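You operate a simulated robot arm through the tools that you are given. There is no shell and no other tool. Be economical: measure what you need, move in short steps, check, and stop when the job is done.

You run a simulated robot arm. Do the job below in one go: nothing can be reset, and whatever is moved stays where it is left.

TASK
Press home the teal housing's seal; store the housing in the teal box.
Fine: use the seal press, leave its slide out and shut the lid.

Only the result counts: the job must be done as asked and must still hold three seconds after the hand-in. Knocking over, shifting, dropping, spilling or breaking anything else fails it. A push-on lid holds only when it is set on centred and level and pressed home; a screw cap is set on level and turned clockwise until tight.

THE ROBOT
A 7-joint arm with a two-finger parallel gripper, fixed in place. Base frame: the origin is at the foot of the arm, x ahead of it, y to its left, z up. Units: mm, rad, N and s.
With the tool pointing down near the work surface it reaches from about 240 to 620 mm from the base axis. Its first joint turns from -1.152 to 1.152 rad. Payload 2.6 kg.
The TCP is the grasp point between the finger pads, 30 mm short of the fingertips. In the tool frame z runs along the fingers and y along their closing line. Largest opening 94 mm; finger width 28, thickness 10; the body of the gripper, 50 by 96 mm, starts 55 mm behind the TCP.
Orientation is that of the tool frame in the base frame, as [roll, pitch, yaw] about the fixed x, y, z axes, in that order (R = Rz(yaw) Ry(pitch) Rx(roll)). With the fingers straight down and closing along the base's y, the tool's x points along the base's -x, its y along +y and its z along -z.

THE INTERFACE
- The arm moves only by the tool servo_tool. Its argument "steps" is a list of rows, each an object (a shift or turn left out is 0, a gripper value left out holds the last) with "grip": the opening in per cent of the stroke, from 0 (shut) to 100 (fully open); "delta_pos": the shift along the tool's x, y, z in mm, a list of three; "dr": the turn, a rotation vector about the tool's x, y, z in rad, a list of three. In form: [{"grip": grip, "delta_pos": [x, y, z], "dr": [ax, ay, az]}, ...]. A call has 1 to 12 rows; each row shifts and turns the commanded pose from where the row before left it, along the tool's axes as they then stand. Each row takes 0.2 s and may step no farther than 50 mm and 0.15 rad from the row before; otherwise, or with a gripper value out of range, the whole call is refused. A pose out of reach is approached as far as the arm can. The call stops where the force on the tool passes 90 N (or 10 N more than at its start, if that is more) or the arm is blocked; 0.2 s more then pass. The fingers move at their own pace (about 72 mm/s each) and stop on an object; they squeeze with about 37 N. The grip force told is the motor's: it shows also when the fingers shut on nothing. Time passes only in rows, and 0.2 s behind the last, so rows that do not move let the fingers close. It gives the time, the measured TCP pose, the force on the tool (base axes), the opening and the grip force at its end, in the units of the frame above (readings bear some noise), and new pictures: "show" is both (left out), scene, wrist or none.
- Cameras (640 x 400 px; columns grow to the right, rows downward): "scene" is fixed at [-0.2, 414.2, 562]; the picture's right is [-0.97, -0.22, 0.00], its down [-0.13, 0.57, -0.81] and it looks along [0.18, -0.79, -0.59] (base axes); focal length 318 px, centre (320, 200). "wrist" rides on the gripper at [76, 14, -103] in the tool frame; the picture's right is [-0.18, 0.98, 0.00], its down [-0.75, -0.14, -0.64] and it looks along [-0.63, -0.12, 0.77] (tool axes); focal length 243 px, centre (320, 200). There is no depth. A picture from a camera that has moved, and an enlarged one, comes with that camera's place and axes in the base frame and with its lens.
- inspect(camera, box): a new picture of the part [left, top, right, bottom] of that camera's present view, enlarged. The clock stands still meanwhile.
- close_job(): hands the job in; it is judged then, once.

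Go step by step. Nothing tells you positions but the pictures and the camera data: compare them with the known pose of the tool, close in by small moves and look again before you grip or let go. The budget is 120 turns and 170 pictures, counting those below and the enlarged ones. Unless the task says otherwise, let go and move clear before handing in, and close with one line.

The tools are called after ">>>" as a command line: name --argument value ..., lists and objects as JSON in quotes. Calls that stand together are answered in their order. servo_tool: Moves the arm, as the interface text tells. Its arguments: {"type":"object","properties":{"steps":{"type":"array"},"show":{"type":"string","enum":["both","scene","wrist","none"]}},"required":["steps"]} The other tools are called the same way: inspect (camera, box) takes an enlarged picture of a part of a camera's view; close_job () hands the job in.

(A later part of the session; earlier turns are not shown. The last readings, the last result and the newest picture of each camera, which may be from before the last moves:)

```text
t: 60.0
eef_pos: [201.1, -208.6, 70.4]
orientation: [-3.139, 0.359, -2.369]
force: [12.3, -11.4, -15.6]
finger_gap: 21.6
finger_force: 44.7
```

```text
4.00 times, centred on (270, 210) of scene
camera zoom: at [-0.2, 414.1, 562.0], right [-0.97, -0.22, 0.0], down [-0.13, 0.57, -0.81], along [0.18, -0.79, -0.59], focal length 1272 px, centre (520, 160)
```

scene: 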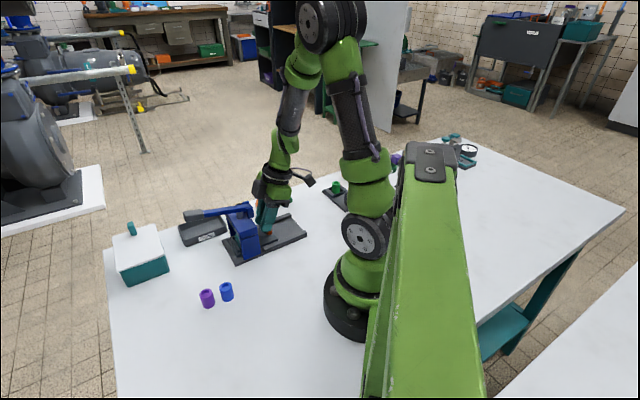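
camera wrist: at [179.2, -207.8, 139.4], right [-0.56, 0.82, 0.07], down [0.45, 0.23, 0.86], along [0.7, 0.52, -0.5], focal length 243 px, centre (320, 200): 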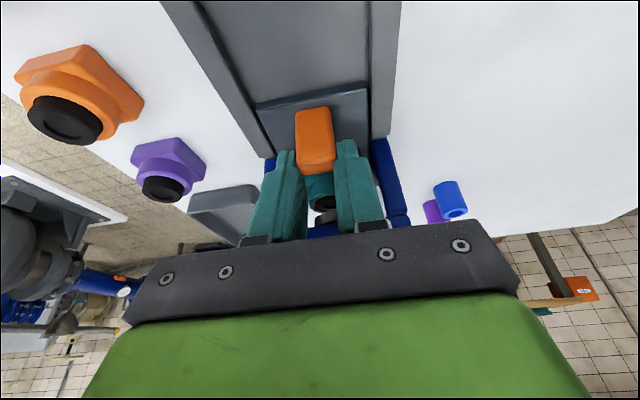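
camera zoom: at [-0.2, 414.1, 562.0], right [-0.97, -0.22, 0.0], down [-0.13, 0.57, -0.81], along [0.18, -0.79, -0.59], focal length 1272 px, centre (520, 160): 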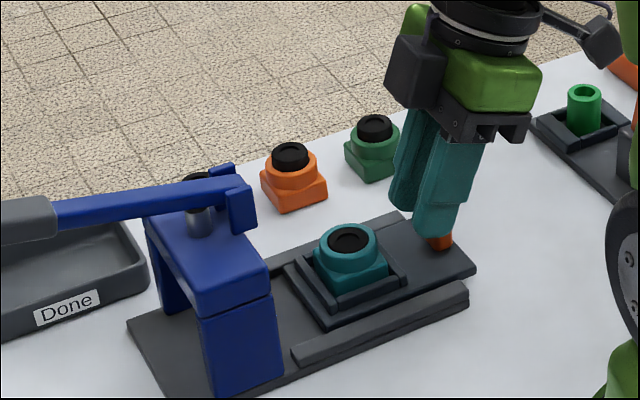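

>>> servo_tool --steps '[{"delta_pos": [4.0, -0.3, -1.0]}, {}]' --show "none"

>>> servo_tool --steps '[{"delta_pos": [3.0, 0, -1.1]}, {}]' --show "none"

>>> servo_tool --steps '[{"delta_pos": [2.0, 0, -0.75]}, {}]' --show "none"

>>> inspect --camera "scene" --box '[210, 160, 330, 260]'

```text
t: 60.6
eef_pos: [197.7, -211.7, 70.0]
orientation: [-3.138, 0.358, -2.367]
force: [2.4, -2.6, 25.9]
finger_gap: 21.8
finger_force: 44.7
```

```text
t: 61.2
eef_pos: [197.4, -211.4, 68.8]
orientation: [-3.138, 0.363, -2.364]
force: [37.7, 1.0, 7.8]
finger_gap: 21.7
finger_force: 44.1
```

```text
t: 61.8
eef_pos: [195.7, -214.3, 70.5]
orientation: [-3.137, 0.363, -2.366]
force: [50.1, 0.5, -14.2]
finger_gap: 21.9
finger_force: 45.1
```

```text
4.00 times, centred on (270, 210) of scene
camera zoom: at [-0.2, 414.1, 562.0], right [-0.97, -0.22, 0.0], down [-0.13, 0.57, -0.81], along [0.18, -0.79, -0.59], focal length 1272 px, centre (520, 160)
```

zoom: 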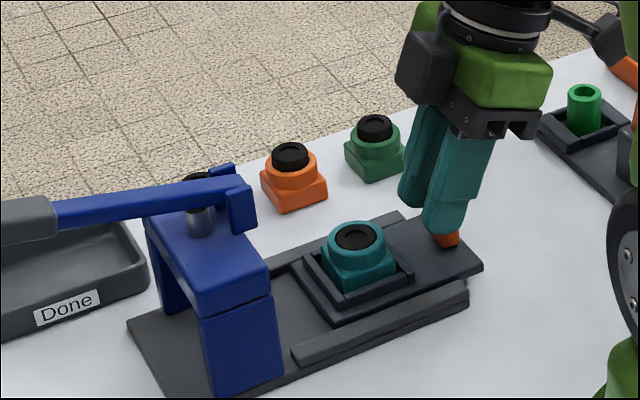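

The slide is fully out against its stop. I'll release it, retreat, straighten, and go look at the box lid.

>>> servo_tool --steps '[{"delta_pos": [-2, 0, 0.7]}, {"grip": 45}, {}, {"delta_pos": [0, 0, -20]}, {"delta_pos": [0, 0, -45]}, {"delta_pos": [0, 0, -45]}, {"dr": [0, 0.12, 0]}, {"dr": [0, 0.12, 0]}, {"dr": [0, 0.12, 0], "delta_pos": [0, 0, -20]}, {}]' --show "none"

>>> inspect --camera "scene" --box '[230, 180, 330, 260]'

```text
t: 64.0
eef_pos: [164.8, -244.7, 193.7]
orientation: [-3.139, -0.007, -2.369]
force: [-0.3, -0.7, 0.0]
finger_gap: 42.6
finger_force: 0.1
```

```text
5.00 times, centred on (280, 220) of scene
camera zoom: at [-0.2, 414.2, 562.0], right [-0.97, -0.22, 0.0], down [-0.13, 0.57, -0.81], along [0.18, -0.79, -0.59], focal length 1590 px, centre (520, 100)
```

zoom: 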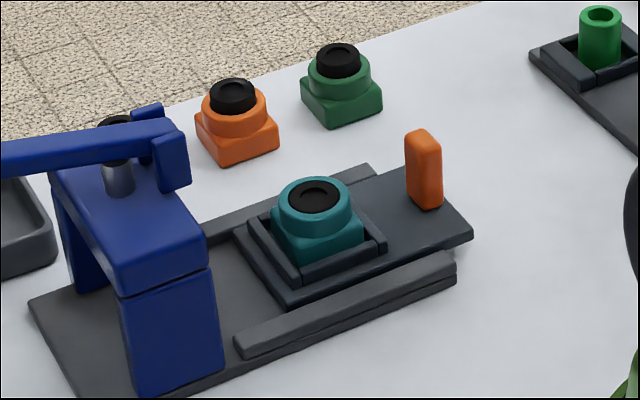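

>>> inspect --camera "scene" --box '[266, 204, 306, 236]'

>>> servo_tool --steps '[{"delta_pos": [0, 0, -15]}, {"delta_pos": [-45, -13, 0]}, {"delta_pos": [-45, -13, 0]}, {"delta_pos": [-45, -13, 0]}, {"delta_pos": [-45, -13, 0]}, {"delta_pos": [-45, -13, 0]}, {"delta_pos": [-45, -13, 0]}, {"delta_pos": [-40, -12, 0]}, {}]'

```text
12.50 times, centred on (286, 220) of scene
camera zoom: at [-0.2, 414.2, 562.0], right [-0.97, -0.22, 0.0], down [-0.13, 0.57, -0.81], along [0.18, -0.79, -0.59], focal length 3976 px, centre (745, -50)
```

zoom: 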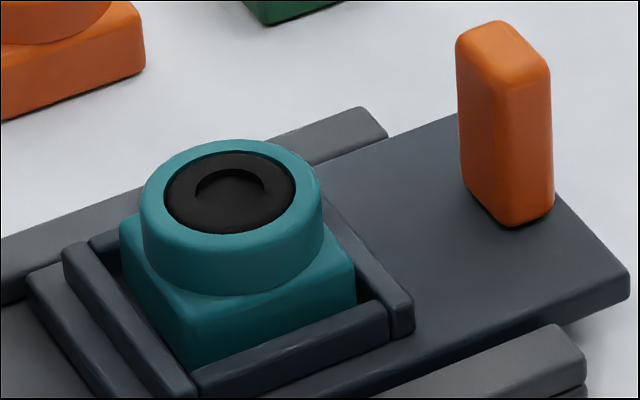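

```text
t: 66.0
eef_pos: [449.5, -89.9, 203.0]
orientation: [3.141, -0.003, -2.372]
force: [0.4, 0.4, 0.3]
finger_gap: 42.5
finger_force: 0.1
camera wrist: at [385.1, -129.1, 306.6], right [-0.55, 0.83, 0.0], down [0.64, 0.43, 0.64], along [0.53, 0.35, -0.77], focal length 243 px, centre (320, 200)
```

scene: 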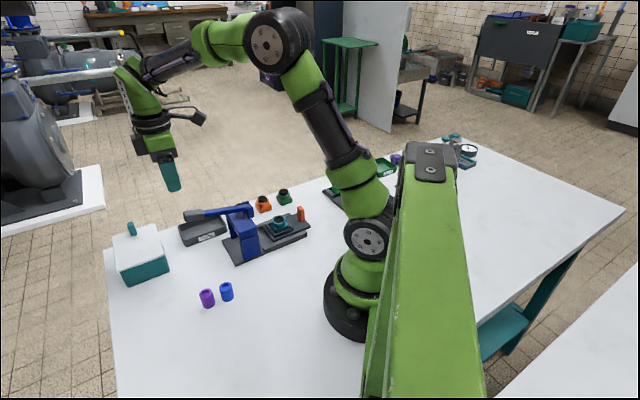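
wrist: 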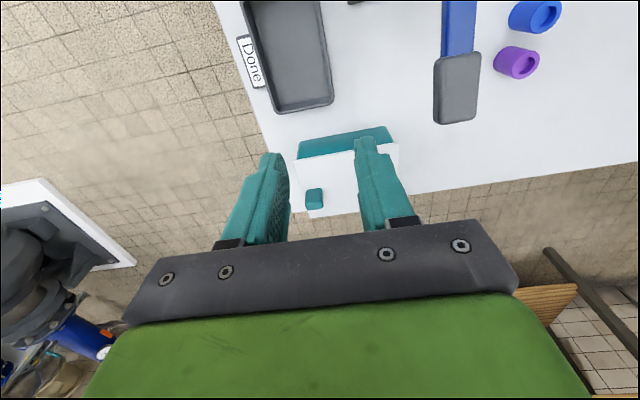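

The seal is flush with the collar. Now a closer look at the lid tab.

>>> inspect --camera "wrist" --box '[280, 110, 410, 220]'

>>> inspect --camera "scene" --box '[105, 215, 175, 290]'

```text
3.64 times, centred on (345, 165) of wrist
camera zoom: at [385.1, -129.1, 306.6], right [-0.55, 0.83, 0.0], down [0.64, 0.43, 0.64], along [0.53, 0.35, -0.77], focal length 882 px, centre (229, 327)
```

zoom: 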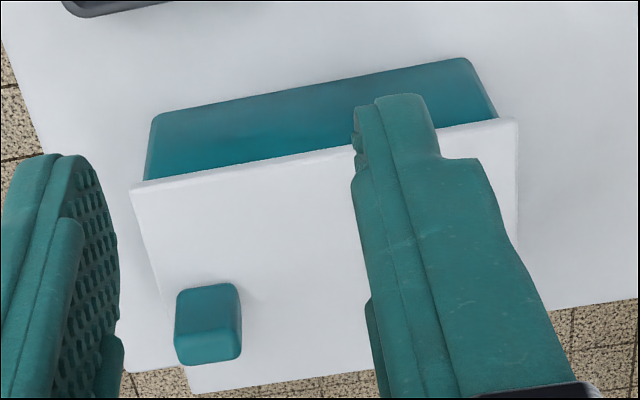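

```text
5.33 times, centred on (140, 252) of scene
camera zoom: at [-0.2, 414.2, 562.0], right [-0.97, -0.22, 0.0], down [-0.13, 0.57, -0.81], along [0.18, -0.79, -0.59], focal length 1697 px, centre (1280, -80)
```

zoom: 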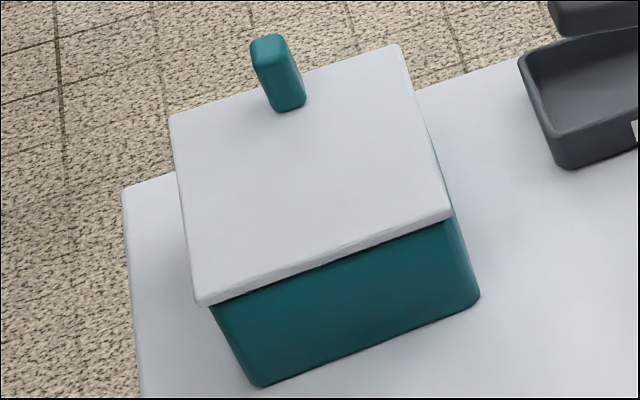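

The tab is 12 mm thick along the hinge line and 21 mm long, about (550,-28), top z≈85. I'll turn the gripper back a quarter turn so it closes along the hinge axis.

>>> servo_tool --steps '[{"dr": [0, 0, 0.143]}, {"dr": [0, 0, 0.143]}, {"dr": [0, 0, 0.143]}, {"dr": [0, 0, 0.143]}, {"dr": [0, 0, 0.143]}, {"dr": [0, 0, 0.143]}, {"dr": [0, 0, 0.143]}, {"dr": [0, 0, 0.143]}, {"dr": [0, 0, 0.143]}, {"dr": [0, 0, 0.143]}, {"dr": [0, 0, 0.143]}, {}]' --show "none"

>>> servo_tool --steps '[{"delta_pos": [-9, 38, 0]}, {"delta_pos": [-9, 38, 0]}, {"delta_pos": [-9, 38, 0]}, {"delta_pos": [0, 0, 30]}, {}]'

```text
t: 68.6
eef_pos: [448.9, -92.1, 207.2]
orientation: [-3.139, 0.0, 2.339]
force: [-0.4, 0.1, 0.6]
finger_gap: 42.5
finger_force: 0.0
```

```text
t: 69.8
eef_pos: [551.9, -34.7, 180.7]
orientation: [-3.137, 0.001, 2.339]
force: [-0.2, 1.1, -0.4]
finger_gap: 42.5
finger_force: 0.0
camera wrist: at [509.8, 32.0, 283.7], right [0.83, 0.55, 0.0], down [0.42, -0.64, 0.64], along [0.35, -0.54, -0.77], focal length 243 px, centre (320, 200)
```

scene: 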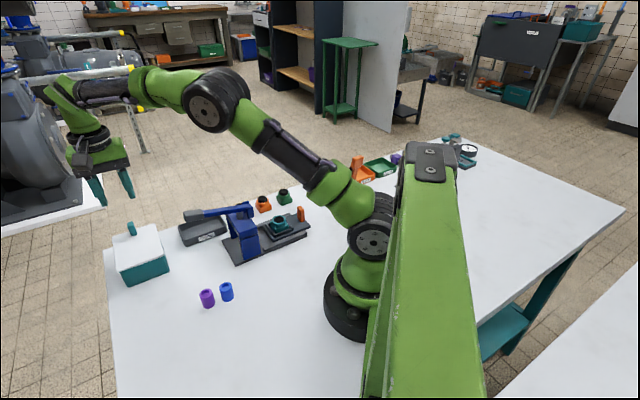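
wrist: 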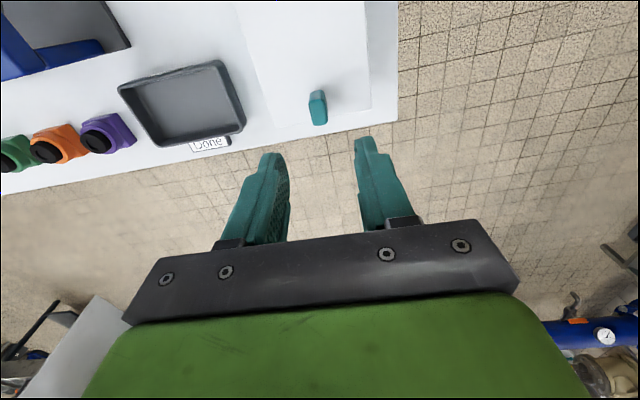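

The tab is almost directly below. I'll descend and grip it.

>>> servo_tool --steps '[{"delta_pos": [2, -2, 30]}, {"delta_pos": [0, 0, 35]}, {"delta_pos": [0, 0, 17]}, {}]'

>>> inspect --camera "scene" --box '[95, 190, 185, 290]'

```text
t: 70.8
eef_pos: [548.9, -28.8, 96.5]
orientation: [-3.137, -0.001, 2.343]
force: [0.6, 0.0, -0.1]
finger_gap: 42.0
finger_force: 0.1
camera wrist: at [506.5, 37.4, 199.2], right [0.83, 0.55, 0.0], down [0.42, -0.64, 0.64], along [0.35, -0.54, -0.77], focal length 243 px, centre (320, 200)
```

scene: 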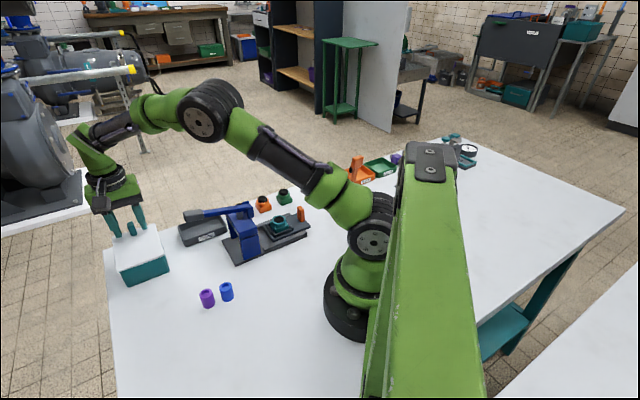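
wrist: 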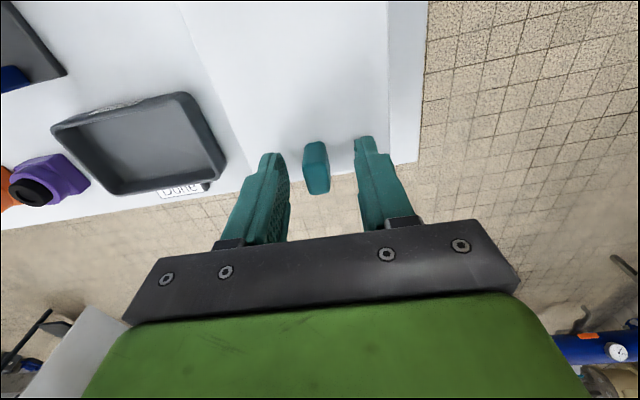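

```text
4.00 times, centred on (140, 240) of scene
camera zoom: at [-0.2, 414.2, 562.0], right [-0.97, -0.22, 0.0], down [-0.13, 0.57, -0.81], along [0.18, -0.79, -0.59], focal length 1272 px, centre (1040, 40)
```

zoom: 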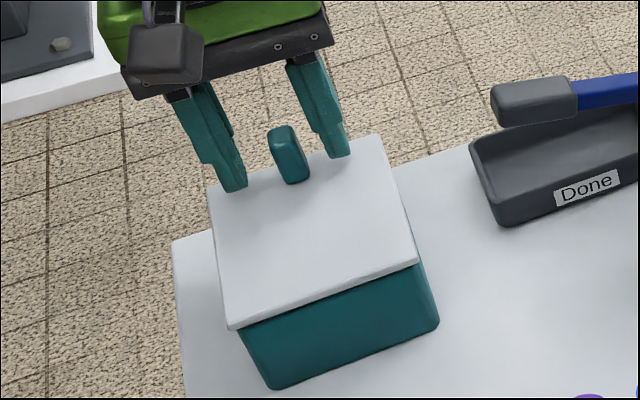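

>>> servo_tool --steps '[{"grip": 0}, {}, {}, {"delta_pos": [0, 0, -4]}, {"delta_pos": [0, 0, -4]}, {}]'

>>> inspect --camera "scene" --box '[95, 190, 185, 290]'

```text
t: 72.2
eef_pos: [545.5, -29.8, 97.2]
orientation: [-3.131, -0.011, 2.342]
force: [0.8, 1.6, -39.7]
finger_gap: 13.3
finger_force: 44.7
camera wrist: at [504.6, 37.4, 200.6], right [0.83, 0.55, -0.01], down [0.43, -0.64, 0.64], along [0.34, -0.53, -0.77], focal length 243 px, centre (320, 200)
```

scene: 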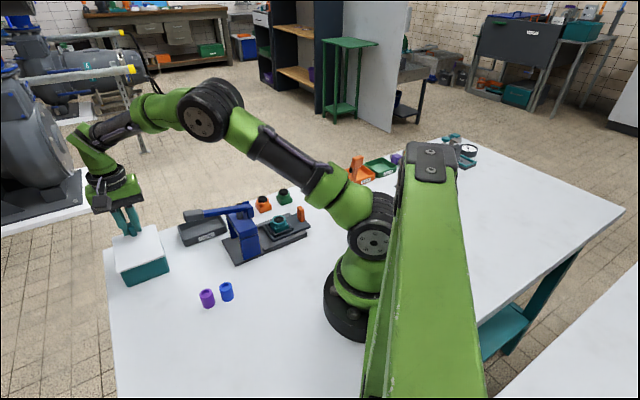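
wrist: 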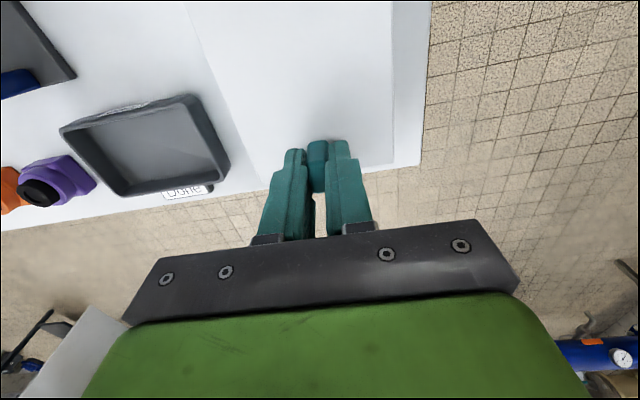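

```text
4.00 times, centred on (140, 240) of scene
camera zoom: at [0.0, 414.2, 562.0], right [-0.97, -0.22, 0.0], down [-0.13, 0.57, -0.81], along [0.18, -0.79, -0.59], focal length 1272 px, centre (1040, 40)
```

zoom: 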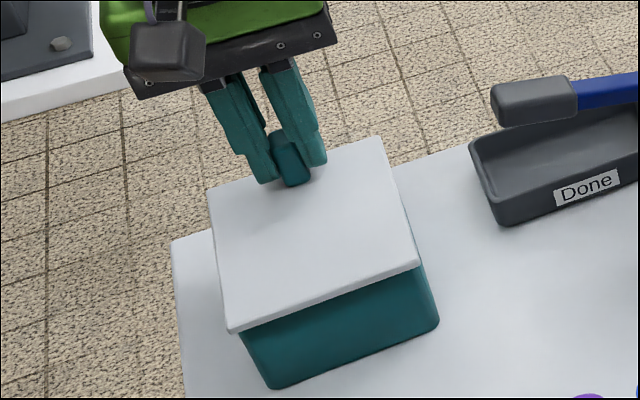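

Lifting meets a firm 40 N resistance and the lid doesn't rise, so it may be a sliding lid. I'll relax and test sliding it gently along its length.

>>> servo_tool --steps '[{"delta_pos": [0, 0, 7]}, {"delta_pos": [3, 0, 0]}, {"delta_pos": [3, 0, 0]}, {}]' --show "none"

>>> inspect --camera "scene" --box '[95, 190, 185, 290]'

```text
t: 73.2
eef_pos: [545.2, -28.4, 96.8]
orientation: [3.14, 0.005, 2.341]
force: [-4.1, -3.9, 14.3]
finger_gap: 13.4
finger_force: 44.6
```

```text
4.00 times, centred on (140, 240) of scene
camera zoom: at [-0.3, 414.2, 562.0], right [-0.97, -0.22, 0.0], down [-0.13, 0.57, -0.81], along [0.18, -0.79, -0.59], focal length 1272 px, centre (1040, 40)
```

zoom: 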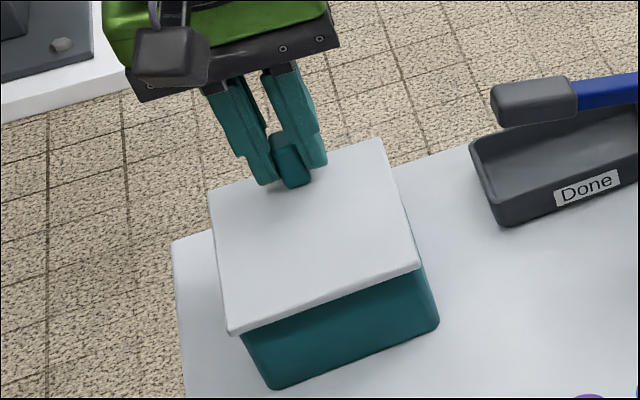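

The lid seems to have slid a few mm toward the near side with little force. I'll slide further and compare.

>>> servo_tool --steps '[{"delta_pos": [5, 0, -0.7]}, {"delta_pos": [5, 0, 0]}, {"delta_pos": [5, 0, 0]}, {}]' --show "none"

>>> inspect --camera "scene" --box '[95, 190, 185, 290]'

```text
t: 74.2
eef_pos: [533.6, -17.5, 97.4]
orientation: [-3.141, 0.005, 2.343]
force: [-2.2, -3.8, 21.6]
finger_gap: 13.2
finger_force: 44.6
```

```text
4.00 times, centred on (140, 240) of scene
camera zoom: at [-0.4, 414.2, 562.0], right [-0.97, -0.22, 0.0], down [-0.13, 0.57, -0.81], along [0.18, -0.79, -0.59], focal length 1272 px, centre (1040, 40)
```

zoom: 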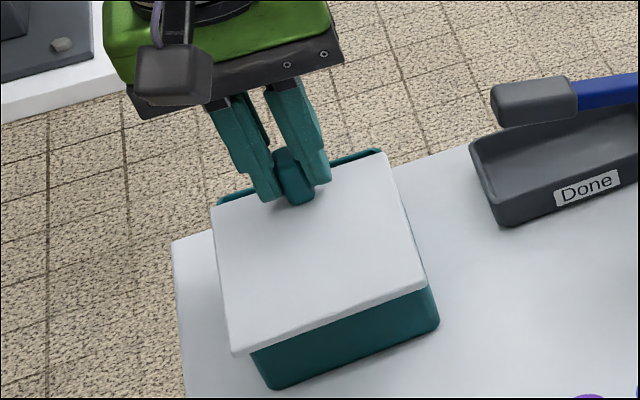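

It is a sliding lid. I continue opening it, easing the downward load.

>>> servo_tool --steps '[{"delta_pos": [5, 0.1, -0.7]}, {"delta_pos": [6, 0, 0]}, {"delta_pos": [6, 0, 0]}, {"delta_pos": [6, 0, 0]}, {"delta_pos": [6, 0, 0]}, {}]' --show "none"

>>> inspect --camera "scene" --box '[95, 190, 185, 290]'

```text
t: 75.6
eef_pos: [511.2, 4.3, 96.9]
orientation: [-3.137, 0.001, 2.339]
force: [-4.0, -3.6, 14.9]
finger_gap: 13.3
finger_force: 44.5
```

```text
4.00 times, centred on (140, 240) of scene
camera zoom: at [-0.3, 414.2, 562.0], right [-0.97, -0.22, 0.0], down [-0.13, 0.57, -0.81], along [0.18, -0.79, -0.59], focal length 1272 px, centre (1040, 40)
```

zoom: 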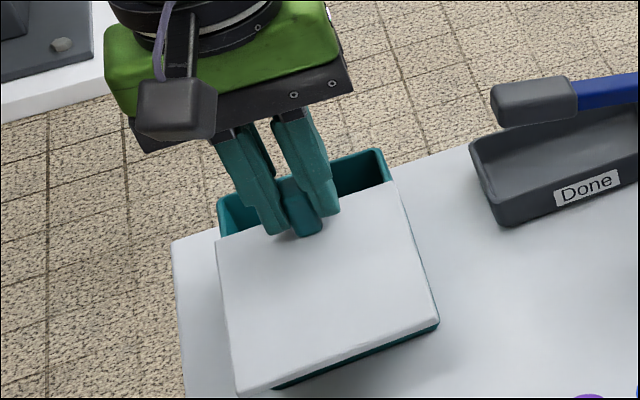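

>>> servo_tool --steps '[{"delta_pos": [6, 0.1, -0.4]}, {"delta_pos": [6, 0, 0]}, {"delta_pos": [6, 0, 0]}, {"delta_pos": [6, 0, 0]}, {}]' --show "none"

>>> inspect --camera "scene" --box '[95, 190, 185, 290]'

```text
t: 76.8
eef_pos: [494.6, 21.2, 97.7]
orientation: [-3.136, 0.001, 2.341]
force: [-8.9, -8.6, 8.4]
finger_gap: 13.4
finger_force: 44.7
```

```text
4.00 times, centred on (140, 240) of scene
camera zoom: at [-0.3, 414.2, 562.0], right [-0.97, -0.22, 0.0], down [-0.13, 0.57, -0.81], along [0.18, -0.79, -0.59], focal length 1272 px, centre (1040, 40)
```

zoom: 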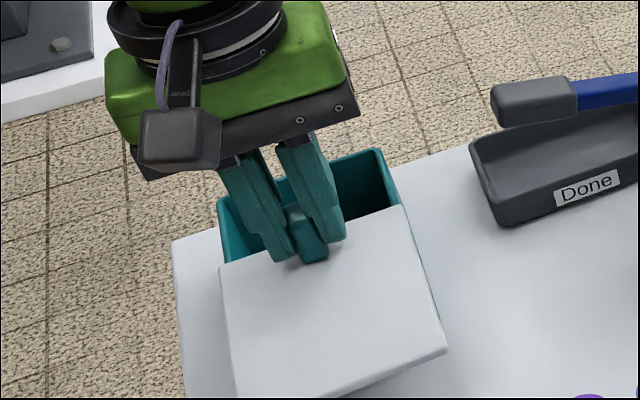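

About 70 mm is open now, which is enough. I'll release the tab and rise, checking that the lid stays put.

>>> servo_tool --steps '[{"grip": 30}, {}, {"delta_pos": [0, 0, -20]}, {"delta_pos": [0, 0, -40]}, {"delta_pos": [0, 0, -40]}, {"delta_pos": [0, 0, -15]}, {}]'

>>> inspect --camera "scene" --box '[95, 210, 185, 290]'

>>> inspect --camera "wrist" --box '[220, 0, 480, 200]'

```text
t: 78.4
eef_pos: [496.3, 20.9, 211.5]
orientation: [-3.139, 0.002, 2.341]
force: [0.0, 0.0, -0.1]
finger_gap: 28.4
finger_force: 0.2
camera wrist: at [453.4, 88.3, 314.2], right [0.83, 0.55, 0.0], down [0.42, -0.64, 0.64], along [0.35, -0.54, -0.77], focal length 243 px, centre (320, 200)
```

scene: 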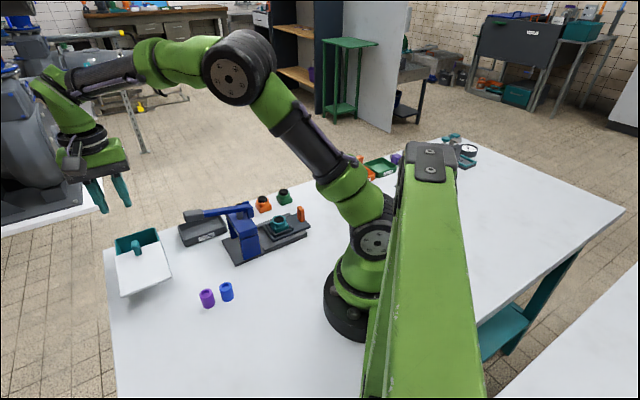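
wrist: 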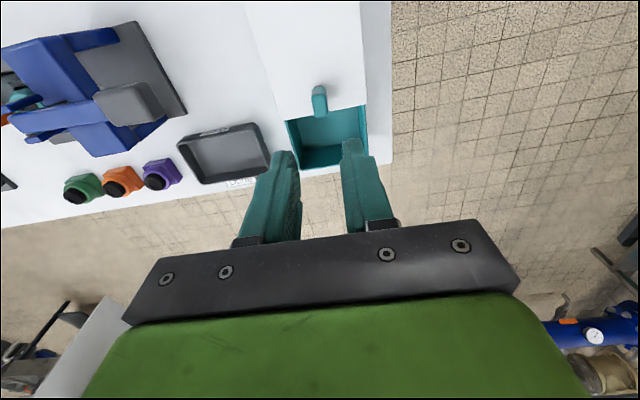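

```text
5.00 times, centred on (140, 250) of scene
camera zoom: at [-0.2, 414.2, 562.0], right [-0.97, -0.22, 0.0], down [-0.13, 0.57, -0.81], along [0.18, -0.79, -0.59], focal length 1590 px, centre (1220, -50)
```

zoom: 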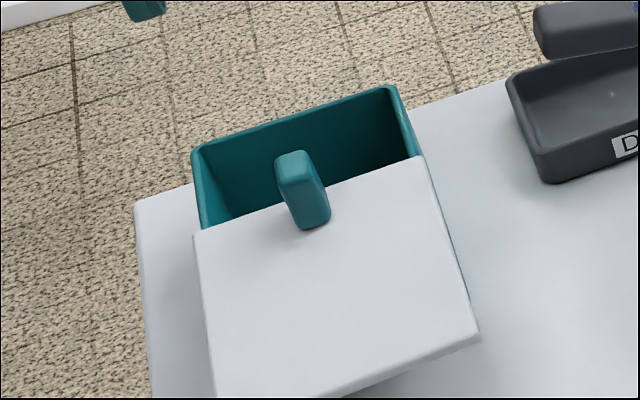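

```text
2.00 times, centred on (350, 100) of wrist
camera zoom: at [453.4, 88.3, 314.2], right [0.83, 0.55, 0.0], down [0.42, -0.64, 0.64], along [0.35, -0.54, -0.77], focal length 485 px, centre (260, 400)
```

zoom: 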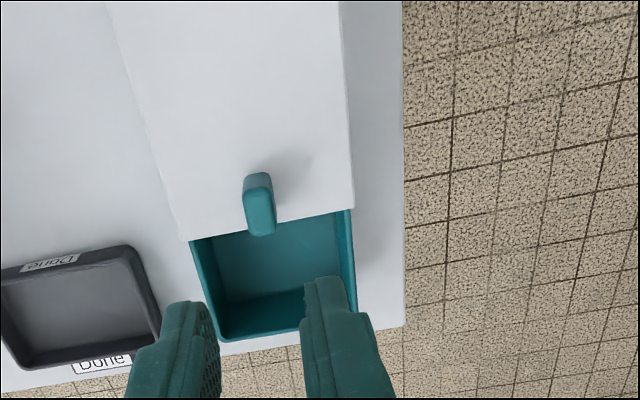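

The lid stays open with about a 62 mm gap; the drop point is about (532,-10). Now back to the pressed housing.

>>> servo_tool --steps '[{"delta_pos": [5.6, -40, 0], "grip": 58}, {"delta_pos": [5.6, -40, 0]}, {"delta_pos": [5.6, -40, 0]}, {"delta_pos": [5.6, -40, 0]}, {"delta_pos": [5.6, -40, 0]}, {"delta_pos": [5.6, -40, 0]}, {"delta_pos": [5.6, -40, 0]}, {"delta_pos": [5.6, -40, 0], "dr": [0, 0, 0.023]}, {"delta_pos": [0, 0, 40]}, {"delta_pos": [0, 0, 36]}, {}]'

>>> inspect --camera "wrist" --box '[240, 60, 400, 180]'

```text
t: 80.8
eef_pos: [233.1, -169.4, 136.3]
orientation: [-3.139, 0.003, 2.318]
force: [-0.4, 0.7, 0.8]
finger_gap: 54.3
finger_force: 0.0
camera wrist: at [193.3, -100.2, 238.8], right [0.85, 0.53, 0.0], down [0.41, -0.65, 0.64], along [0.34, -0.55, -0.77], focal length 243 px, centre (320, 200)
```

scene: 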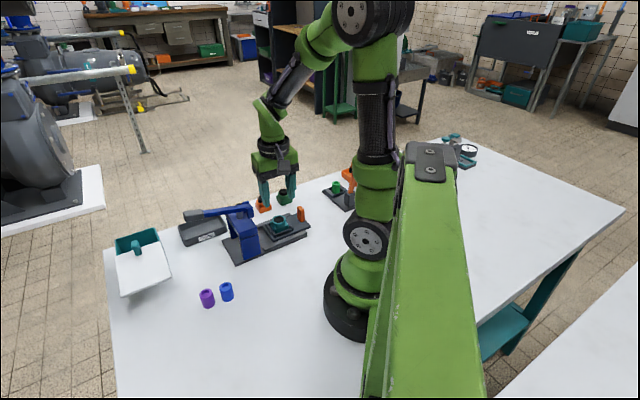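
wrist: 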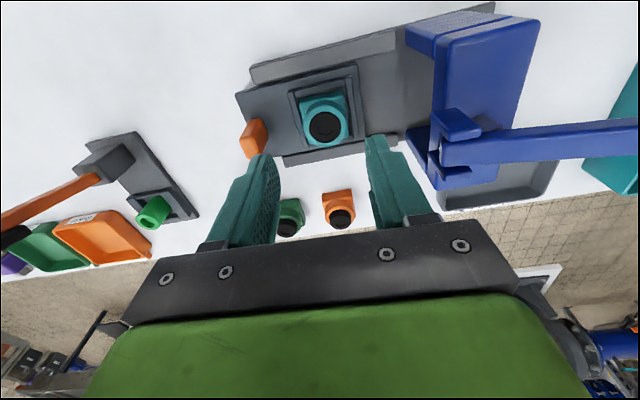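

```text
3.33 times, centred on (320, 120) of wrist
camera zoom: at [193.3, -100.2, 238.8], right [0.85, 0.53, 0.0], down [0.41, -0.65, 0.64], along [0.34, -0.55, -0.77], focal length 809 px, centre (320, 467)
```

zoom: 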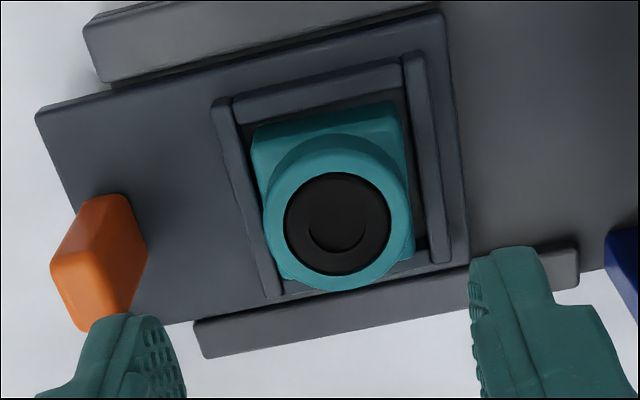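

The seal is flush inside the collar. With the rails in the way I'll grip the collar (tips just above the base top), centred at tool offset (-4.6,+3).

>>> servo_tool --steps '[{"delta_pos": [-4.6, 3, 20]}, {"delta_pos": [0, 0, 25]}, {"delta_pos": [0, 0, 18]}, {"delta_pos": [0, 0, 5]}, {}]' --show "wrist"

>>> inspect --camera "scene" --box '[260, 196, 308, 236]'

```text
t: 82.0
eef_pos: [239.5, -169.2, 69.5]
orientation: [-3.138, -0.001, 2.318]
force: [0.4, -0.7, 0.8]
finger_gap: 54.7
finger_force: 0.0
camera wrist: at [198.7, -101.7, 172.0], right [0.85, 0.53, 0.0], down [0.41, -0.65, 0.64], along [0.34, -0.55, -0.77], focal length 243 px, centre (320, 200)
```

wrist: 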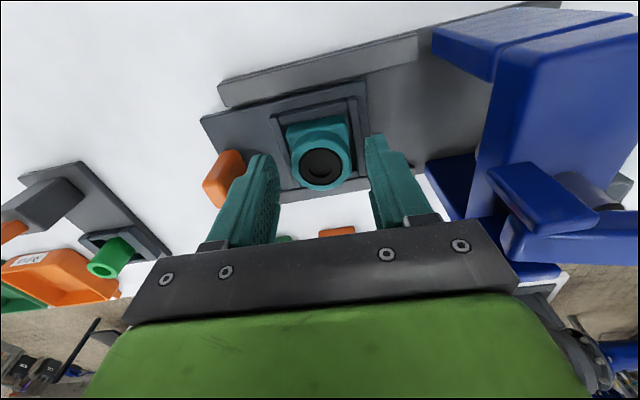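

```text
10.00 times, centred on (284, 216) of scene
camera zoom: at [-0.2, 414.2, 562.0], right [-0.97, -0.22, 0.0], down [-0.13, 0.57, -0.81], along [0.18, -0.79, -0.59], focal length 3181 px, centre (680, 40)
```

zoom: 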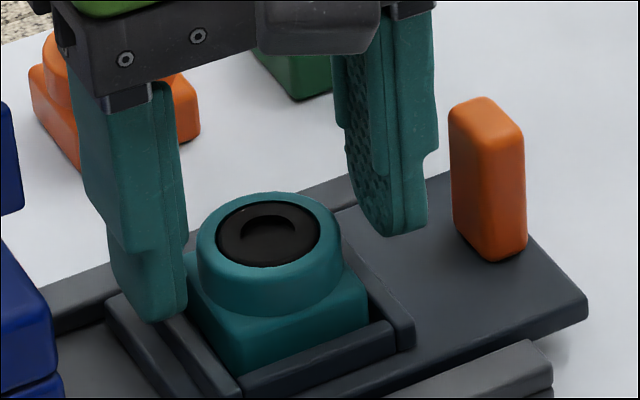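

>>> servo_tool --steps '[{"delta_pos": [0, 0, 2]}, {"grip": 0}, {}, {}, {}]' --show "wrist"

>>> inspect --camera "scene" --box '[260, 196, 308, 236]'

```text
t: 83.2
eef_pos: [239.3, -169.2, 67.5]
orientation: [-3.139, 0.002, 2.319]
force: [0.5, -0.4, 0.9]
finger_gap: 35.9
finger_force: 37.7
camera wrist: at [198.9, -101.9, 169.7], right [0.85, 0.53, 0.0], down [0.41, -0.65, 0.64], along [0.34, -0.55, -0.77], focal length 243 px, centre (320, 200)
```

wrist: 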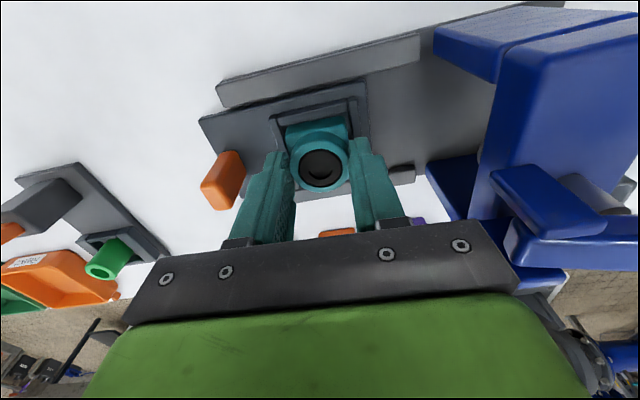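

```text
10.00 times, centred on (284, 216) of scene
camera zoom: at [-0.2, 414.2, 562.0], right [-0.97, -0.22, 0.0], down [-0.13, 0.57, -0.81], along [0.18, -0.79, -0.59], focal length 3181 px, centre (680, 40)
```

zoom: 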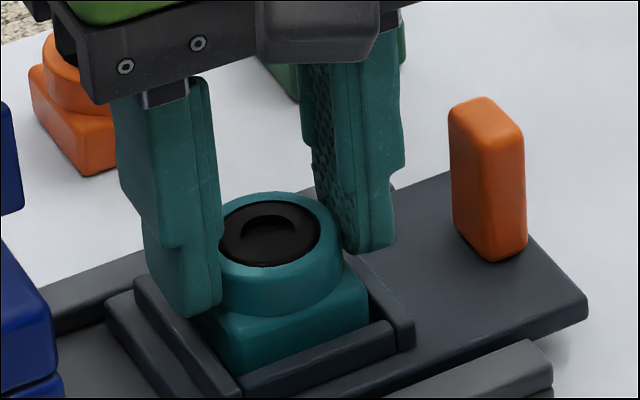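

Collar gripped (35.9 mm). Lifting gently to test the hold.

>>> servo_tool --steps '[{"delta_pos": [0, 0, -2]}, {"delta_pos": [0, 0, -4]}, {"delta_pos": [0, 0, -6]}, {"delta_pos": [0, 0, -8]}, {}]' --show "none"

>>> inspect --camera "scene" --box '[260, 190, 308, 236]'

```text
t: 84.4
eef_pos: [241.2, -169.9, 87.2]
orientation: [-3.139, 0.0, 2.32]
force: [-0.5, 0.4, -2.4]
finger_gap: 35.9
finger_force: 37.4
```

```text
8.70 times, centred on (284, 213) of scene
camera zoom: at [-0.2, 414.2, 562.0], right [-0.97, -0.22, 0.0], down [-0.13, 0.57, -0.81], along [0.18, -0.79, -0.59], focal length 2766 px, centre (633, 87)
```

zoom: 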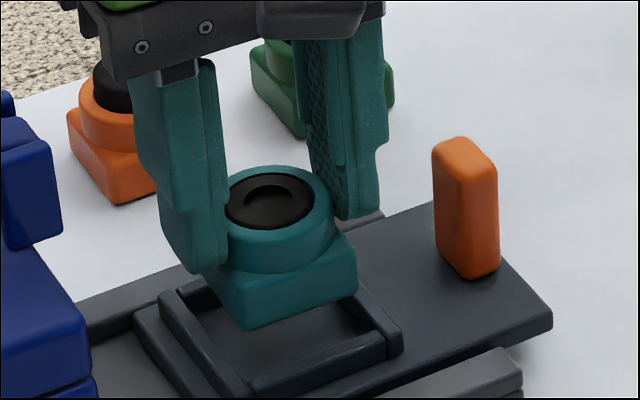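

Held and level. Raising above lever height, then carrying to the box.

>>> servo_tool --steps '[{"delta_pos": [0, 0, -12]}, {"delta_pos": [0, 0, -22]}, {"delta_pos": [0, 0, -25]}, {"delta_pos": [0, 0, -25]}, {"delta_pos": [0, 0, -25]}, {"delta_pos": [0, 0, -20]}, {"delta_pos": [0, 0, -10]}, {"delta_pos": [-3, 12, 0]}, {"delta_pos": [-6, 24, 0]}, {"delta_pos": [-7, 28, 0]}, {"delta_pos": [-7, 28, 0]}]' --show "none"

>>> servo_tool --steps '[{"delta_pos": [-7, 28, 0]}, {"delta_pos": [-7, 28, 0]}, {"delta_pos": [-7, 28, 0]}, {"delta_pos": [-7, 28, 0]}, {"delta_pos": [-7, 28, 0]}, {"delta_pos": [-7, 28, 0]}, {"delta_pos": [-6, 24, 0], "dr": [0, 0, -0.02]}, {"delta_pos": [-3, 12, 0]}, {}]'

```text
t: 86.8
eef_pos: [323.8, -124.8, 225.3]
orientation: [-3.138, 0.001, 2.317]
force: [0.3, 0.4, -1.7]
finger_gap: 35.9
finger_force: 37.1
```

```text
t: 88.8
eef_pos: [507.4, -23.2, 225.8]
orientation: [-3.139, -0.001, 2.338]
force: [-0.1, -0.6, -1.4]
finger_gap: 36.0
finger_force: 36.8
camera wrist: at [465.5, 44.0, 328.3], right [0.83, 0.55, 0.0], down [0.42, -0.64, 0.64], along [0.35, -0.54, -0.77], focal length 243 px, centre (320, 200)
```

scene: 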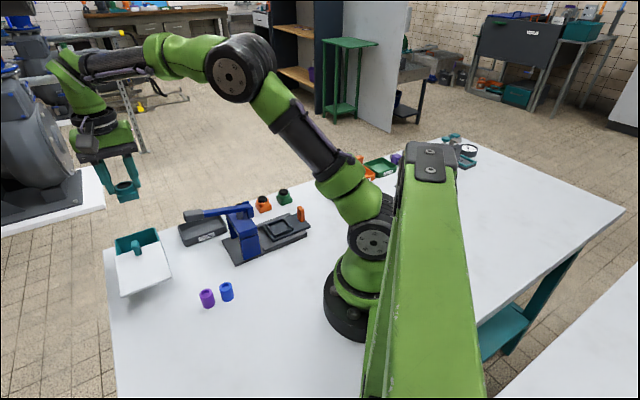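
wrist: 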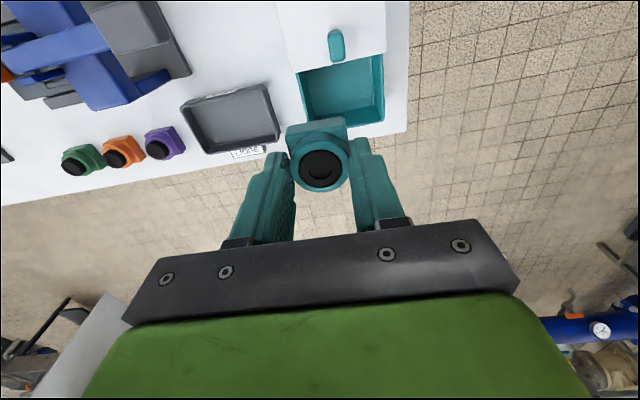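

>>> inspect --camera "wrist" --box '[270, 20, 410, 150]'

```text
3.08 times, centred on (340, 85) of wrist
camera zoom: at [465.5, 44.0, 328.3], right [0.83, 0.55, 0.0], down [0.42, -0.64, 0.64], along [0.35, -0.54, -0.77], focal length 746 px, centre (258, 554)
```

zoom: 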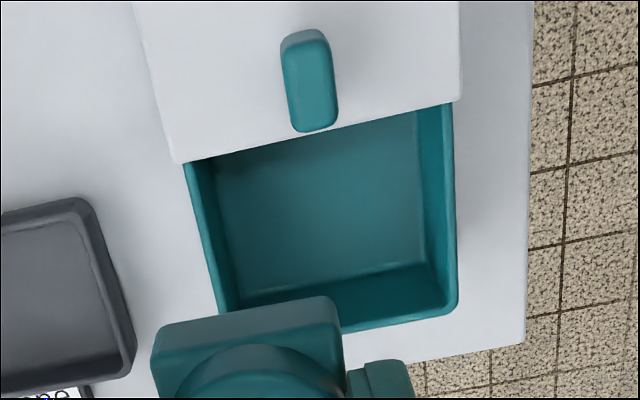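

Opening centre is at tool offset (-8.5,+23.5). Shifting and lowering partway for a check.

>>> servo_tool --steps '[{"delta_pos": [-4, 12, 0]}, {"delta_pos": [-4.5, 11.5, 0]}, {"delta_pos": [0, 0, 20]}, {"delta_pos": [0, 0, 25]}, {"delta_pos": [0, 0, 25]}, {"delta_pos": [0, 0, 20]}, {"delta_pos": [0, 0, 10]}, {}]'

>>> inspect --camera "wrist" --box '[250, 60, 410, 210]'

>>> inspect --camera "scene" --box '[95, 190, 185, 290]'

```text
t: 90.6
eef_pos: [530.9, -14.2, 123.3]
orientation: [-3.139, 0.001, 2.339]
force: [-0.4, 0.2, -1.2]
finger_gap: 36.0
finger_force: 37.2
camera wrist: at [488.4, 53.2, 226.1], right [0.84, 0.55, 0.0], down [0.42, -0.64, 0.64], along [0.35, -0.54, -0.77], focal length 243 px, centre (320, 200)
```

scene: 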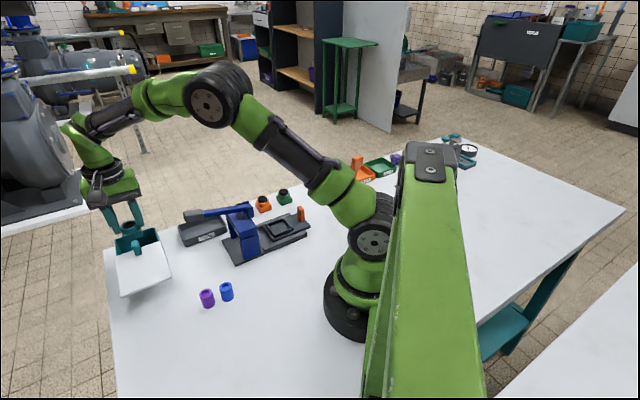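
wrist: 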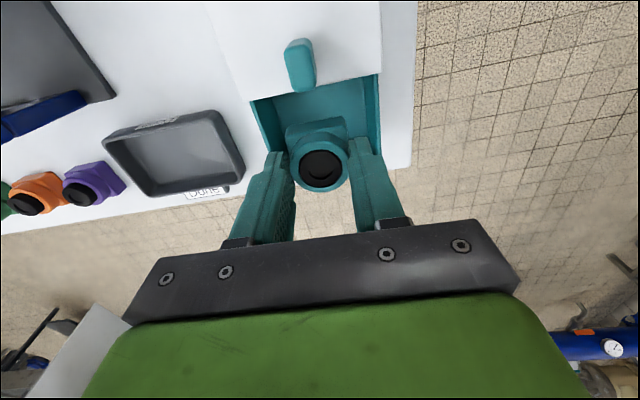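

```text
2.67 times, centred on (330, 135) of wrist
camera zoom: at [488.4, 53.2, 226.1], right [0.84, 0.55, 0.0], down [0.42, -0.64, 0.64], along [0.35, -0.54, -0.77], focal length 647 px, centre (293, 373)
```

zoom: 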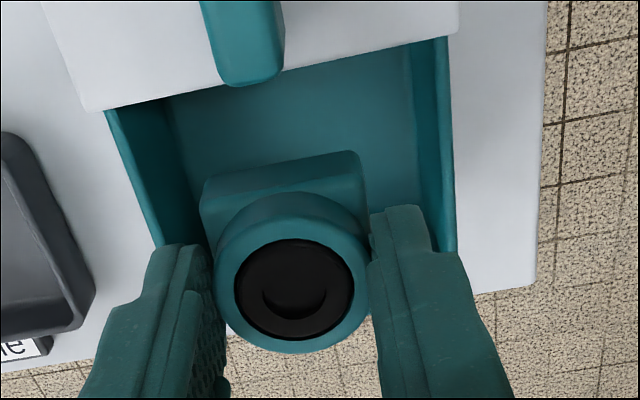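

```text
4.00 times, centred on (140, 240) of scene
camera zoom: at [-0.2, 414.2, 562.0], right [-0.97, -0.22, 0.0], down [-0.13, 0.57, -0.81], along [0.18, -0.79, -0.59], focal length 1272 px, centre (1040, 40)
```

zoom: 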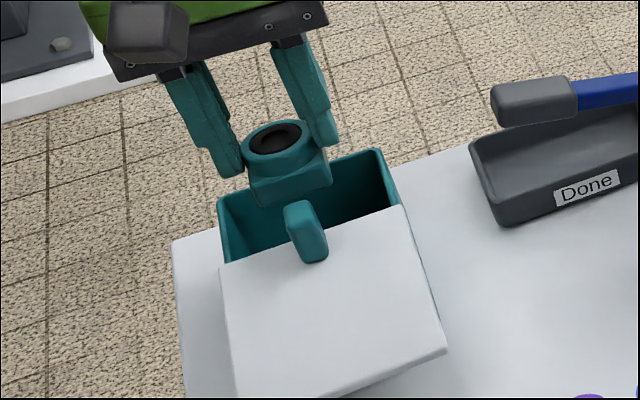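

Well centred in the opening. Lowering into the box.

>>> servo_tool --steps '[{"delta_pos": [0, 0, 12]}, {"delta_pos": [0, 0, 16]}, {"delta_pos": [0, 0, 16]}, {"delta_pos": [0, 0, 14]}, {"delta_pos": [0, 0, 6]}, {}]' --show "none"

>>> servo_tool --steps '[{"delta_pos": [0, 0, 2]}, {"delta_pos": [0, 0, 1.5]}, {}]' --show "wrist"

```text
t: 92.0
eef_pos: [531.2, -13.0, 60.8]
orientation: [-3.138, 0.0, 2.337]
force: [0.3, 0.2, -1.2]
finger_gap: 35.7
finger_force: 37.5
```

```text
t: 92.8
eef_pos: [530.5, -12.4, 57.3]
orientation: [-3.139, 0.0, 2.339]
force: [0.0, 0.3, -2.4]
finger_gap: 35.7
finger_force: 37.2
camera wrist: at [488.5, 54.2, 160.3], right [0.83, 0.55, 0.0], down [0.42, -0.64, 0.64], along [0.35, -0.54, -0.77], focal length 243 px, centre (320, 200)
```

wrist: 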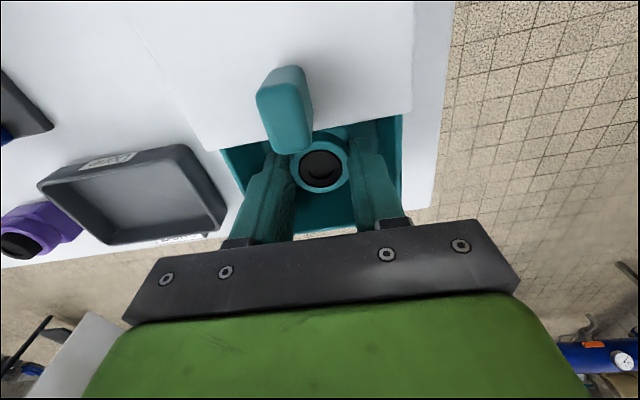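

>>> servo_tool --steps '[{"delta_pos": [0, 0, 1.5]}, {"delta_pos": [0, 0, 1]}, {}]' --show "none"

>>> servo_tool --steps '[{"delta_pos": [0, 0, 1]}, {"delta_pos": [0, 0, 1]}, {}]' --show "none"

```text
t: 93.6
eef_pos: [529.9, -12.5, 54.7]
orientation: [-3.139, 0.0, 2.339]
force: [1.3, 0.8, -1.5]
finger_gap: 35.5
finger_force: 36.8
```

```text
t: 94.4
eef_pos: [530.0, -13.2, 52.4]
orientation: [-3.139, 0.0, 2.339]
force: [0.5, -0.3, -1.5]
finger_gap: 36.0
finger_force: 37.1
```

>>> servo_tool --steps '[{"delta_pos": [0, 0, 1]}, {}]' --show "none"

>>> servo_tool --steps '[{"delta_pos": [0, 0, 1]}, {}]' --show "none"

>>> servo_tool --steps '[{"delta_pos": [0, 0, 1]}, {}]' --show "none"

```text
t: 95.0
eef_pos: [531.6, -12.1, 52.5]
orientation: [-3.141, 0.002, 2.339]
force: [-3.4, -0.3, 9.9]
finger_gap: 35.8
finger_force: 37.2
```

```text
t: 95.6
eef_pos: [531.5, -13.7, 53.1]
orientation: [-3.141, 0.001, 2.336]
force: [-4.8, 0.4, 27.7]
finger_gap: 35.7
finger_force: 36.7
```

```text
t: 96.2
eef_pos: [532.1, -13.5, 53.4]
orientation: [3.139, 0.006, 2.339]
force: [-0.6, -0.5, 29.4]
finger_gap: 36.0
finger_force: 36.6
```

It's on the box floor. I'll ease up slightly, open a little, and rise straight out.

>>> servo_tool --steps '[{"delta_pos": [0, 0, -1.5]}, {"grip": 50}, {}, {}, {"delta_pos": [0, 0, -15]}, {"delta_pos": [0, 0, -30]}, {"delta_pos": [0, 0, -40]}, {"delta_pos": [0, 0, -40]}, {}]'

>>> inspect --camera "wrist" --box '[230, 0, 430, 200]'

>>> inspect --camera "scene" --box '[95, 210, 185, 290]'

```text
t: 98.2
eef_pos: [530.3, -12.8, 176.0]
orientation: [-3.138, 0.0, 2.339]
force: [0.3, 0.1, -0.4]
finger_gap: 47.1
finger_force: 0.0
camera wrist: at [487.6, 54.1, 278.8], right [0.83, 0.55, 0.0], down [0.42, -0.64, 0.64], along [0.35, -0.54, -0.77], focal length 243 px, centre (320, 200)
```

scene: 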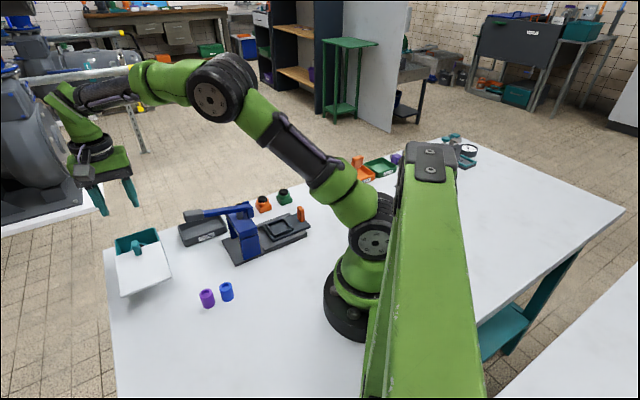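
wrist: 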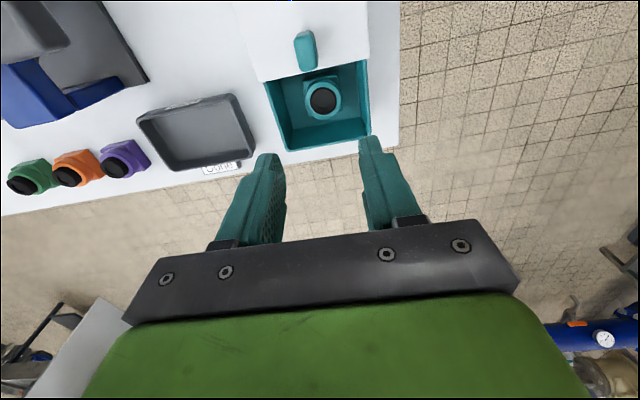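

```text
2.00 times, centred on (330, 100) of wrist
camera zoom: at [487.6, 54.1, 278.8], right [0.83, 0.55, 0.0], down [0.42, -0.64, 0.64], along [0.35, -0.54, -0.77], focal length 485 px, centre (300, 400)
```

zoom: 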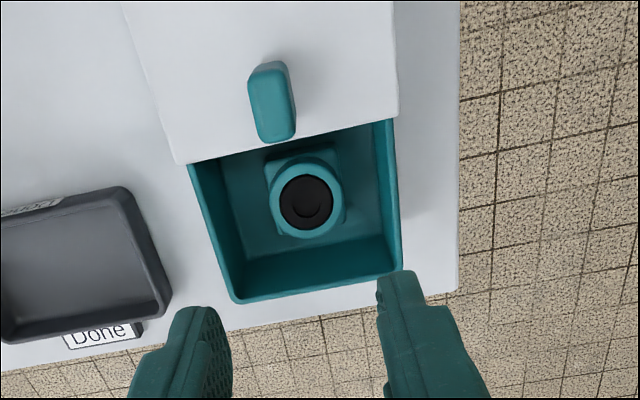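

```text
5.00 times, centred on (140, 250) of scene
camera zoom: at [-0.2, 414.2, 562.0], right [-0.97, -0.22, 0.0], down [-0.13, 0.57, -0.81], along [0.18, -0.79, -0.59], focal length 1590 px, centre (1220, -50)
```

zoom: 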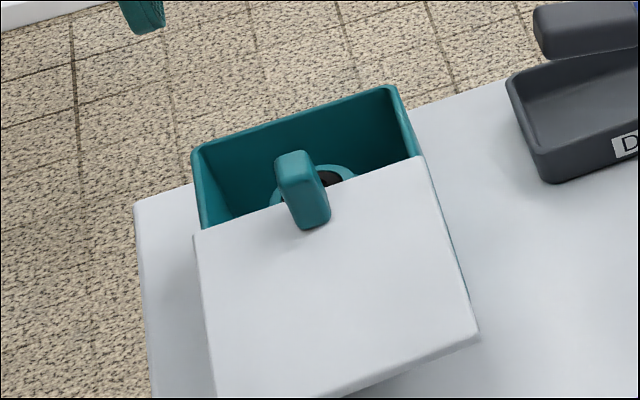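

The housing stands in the box. Now I'll grip the tab again and slide the lid shut.

>>> servo_tool --steps '[{"delta_pos": [24, -1, 0]}, {"delta_pos": [23.5, -0.5, 0]}, {"delta_pos": [0, 0, 30]}, {"delta_pos": [0, 0, 30]}, {"delta_pos": [0, 0, 18]}, {}, {"grip": 0}, {}, {}]'

>>> inspect --camera "scene" --box '[95, 190, 185, 290]'

```text
t: 100.2
eef_pos: [494.5, 20.9, 99.2]
orientation: [-3.138, -0.001, 2.342]
force: [4.4, 3.9, -4.7]
finger_gap: 13.4
finger_force: 44.6
camera wrist: at [452.9, 88.0, 201.1], right [0.83, 0.55, 0.0], down [0.42, -0.64, 0.64], along [0.35, -0.54, -0.77], focal length 243 px, centre (320, 200)
```

scene: 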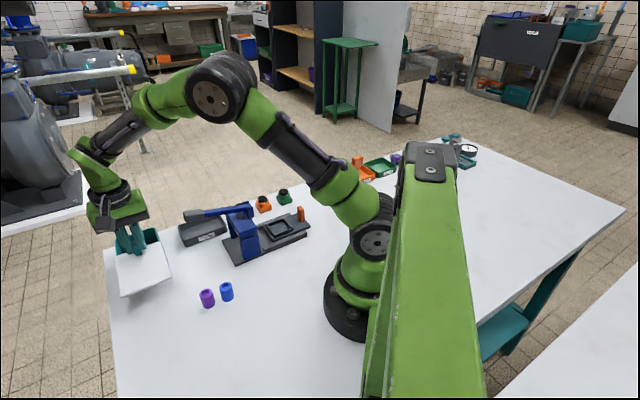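
wrist: 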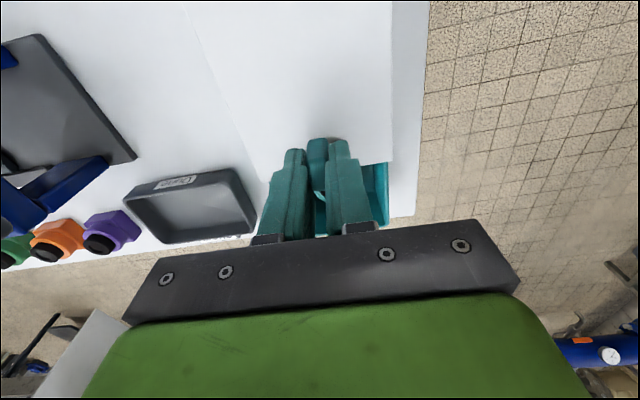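

```text
4.00 times, centred on (140, 240) of scene
camera zoom: at [-0.2, 414.2, 562.0], right [-0.97, -0.22, 0.0], down [-0.13, 0.57, -0.81], along [0.18, -0.79, -0.59], focal length 1272 px, centre (1040, 40)
```

zoom: 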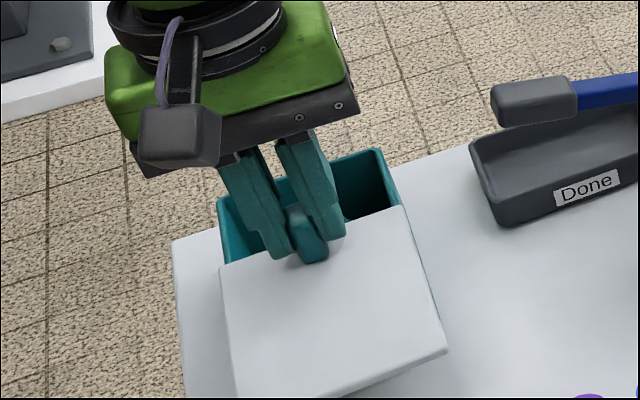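

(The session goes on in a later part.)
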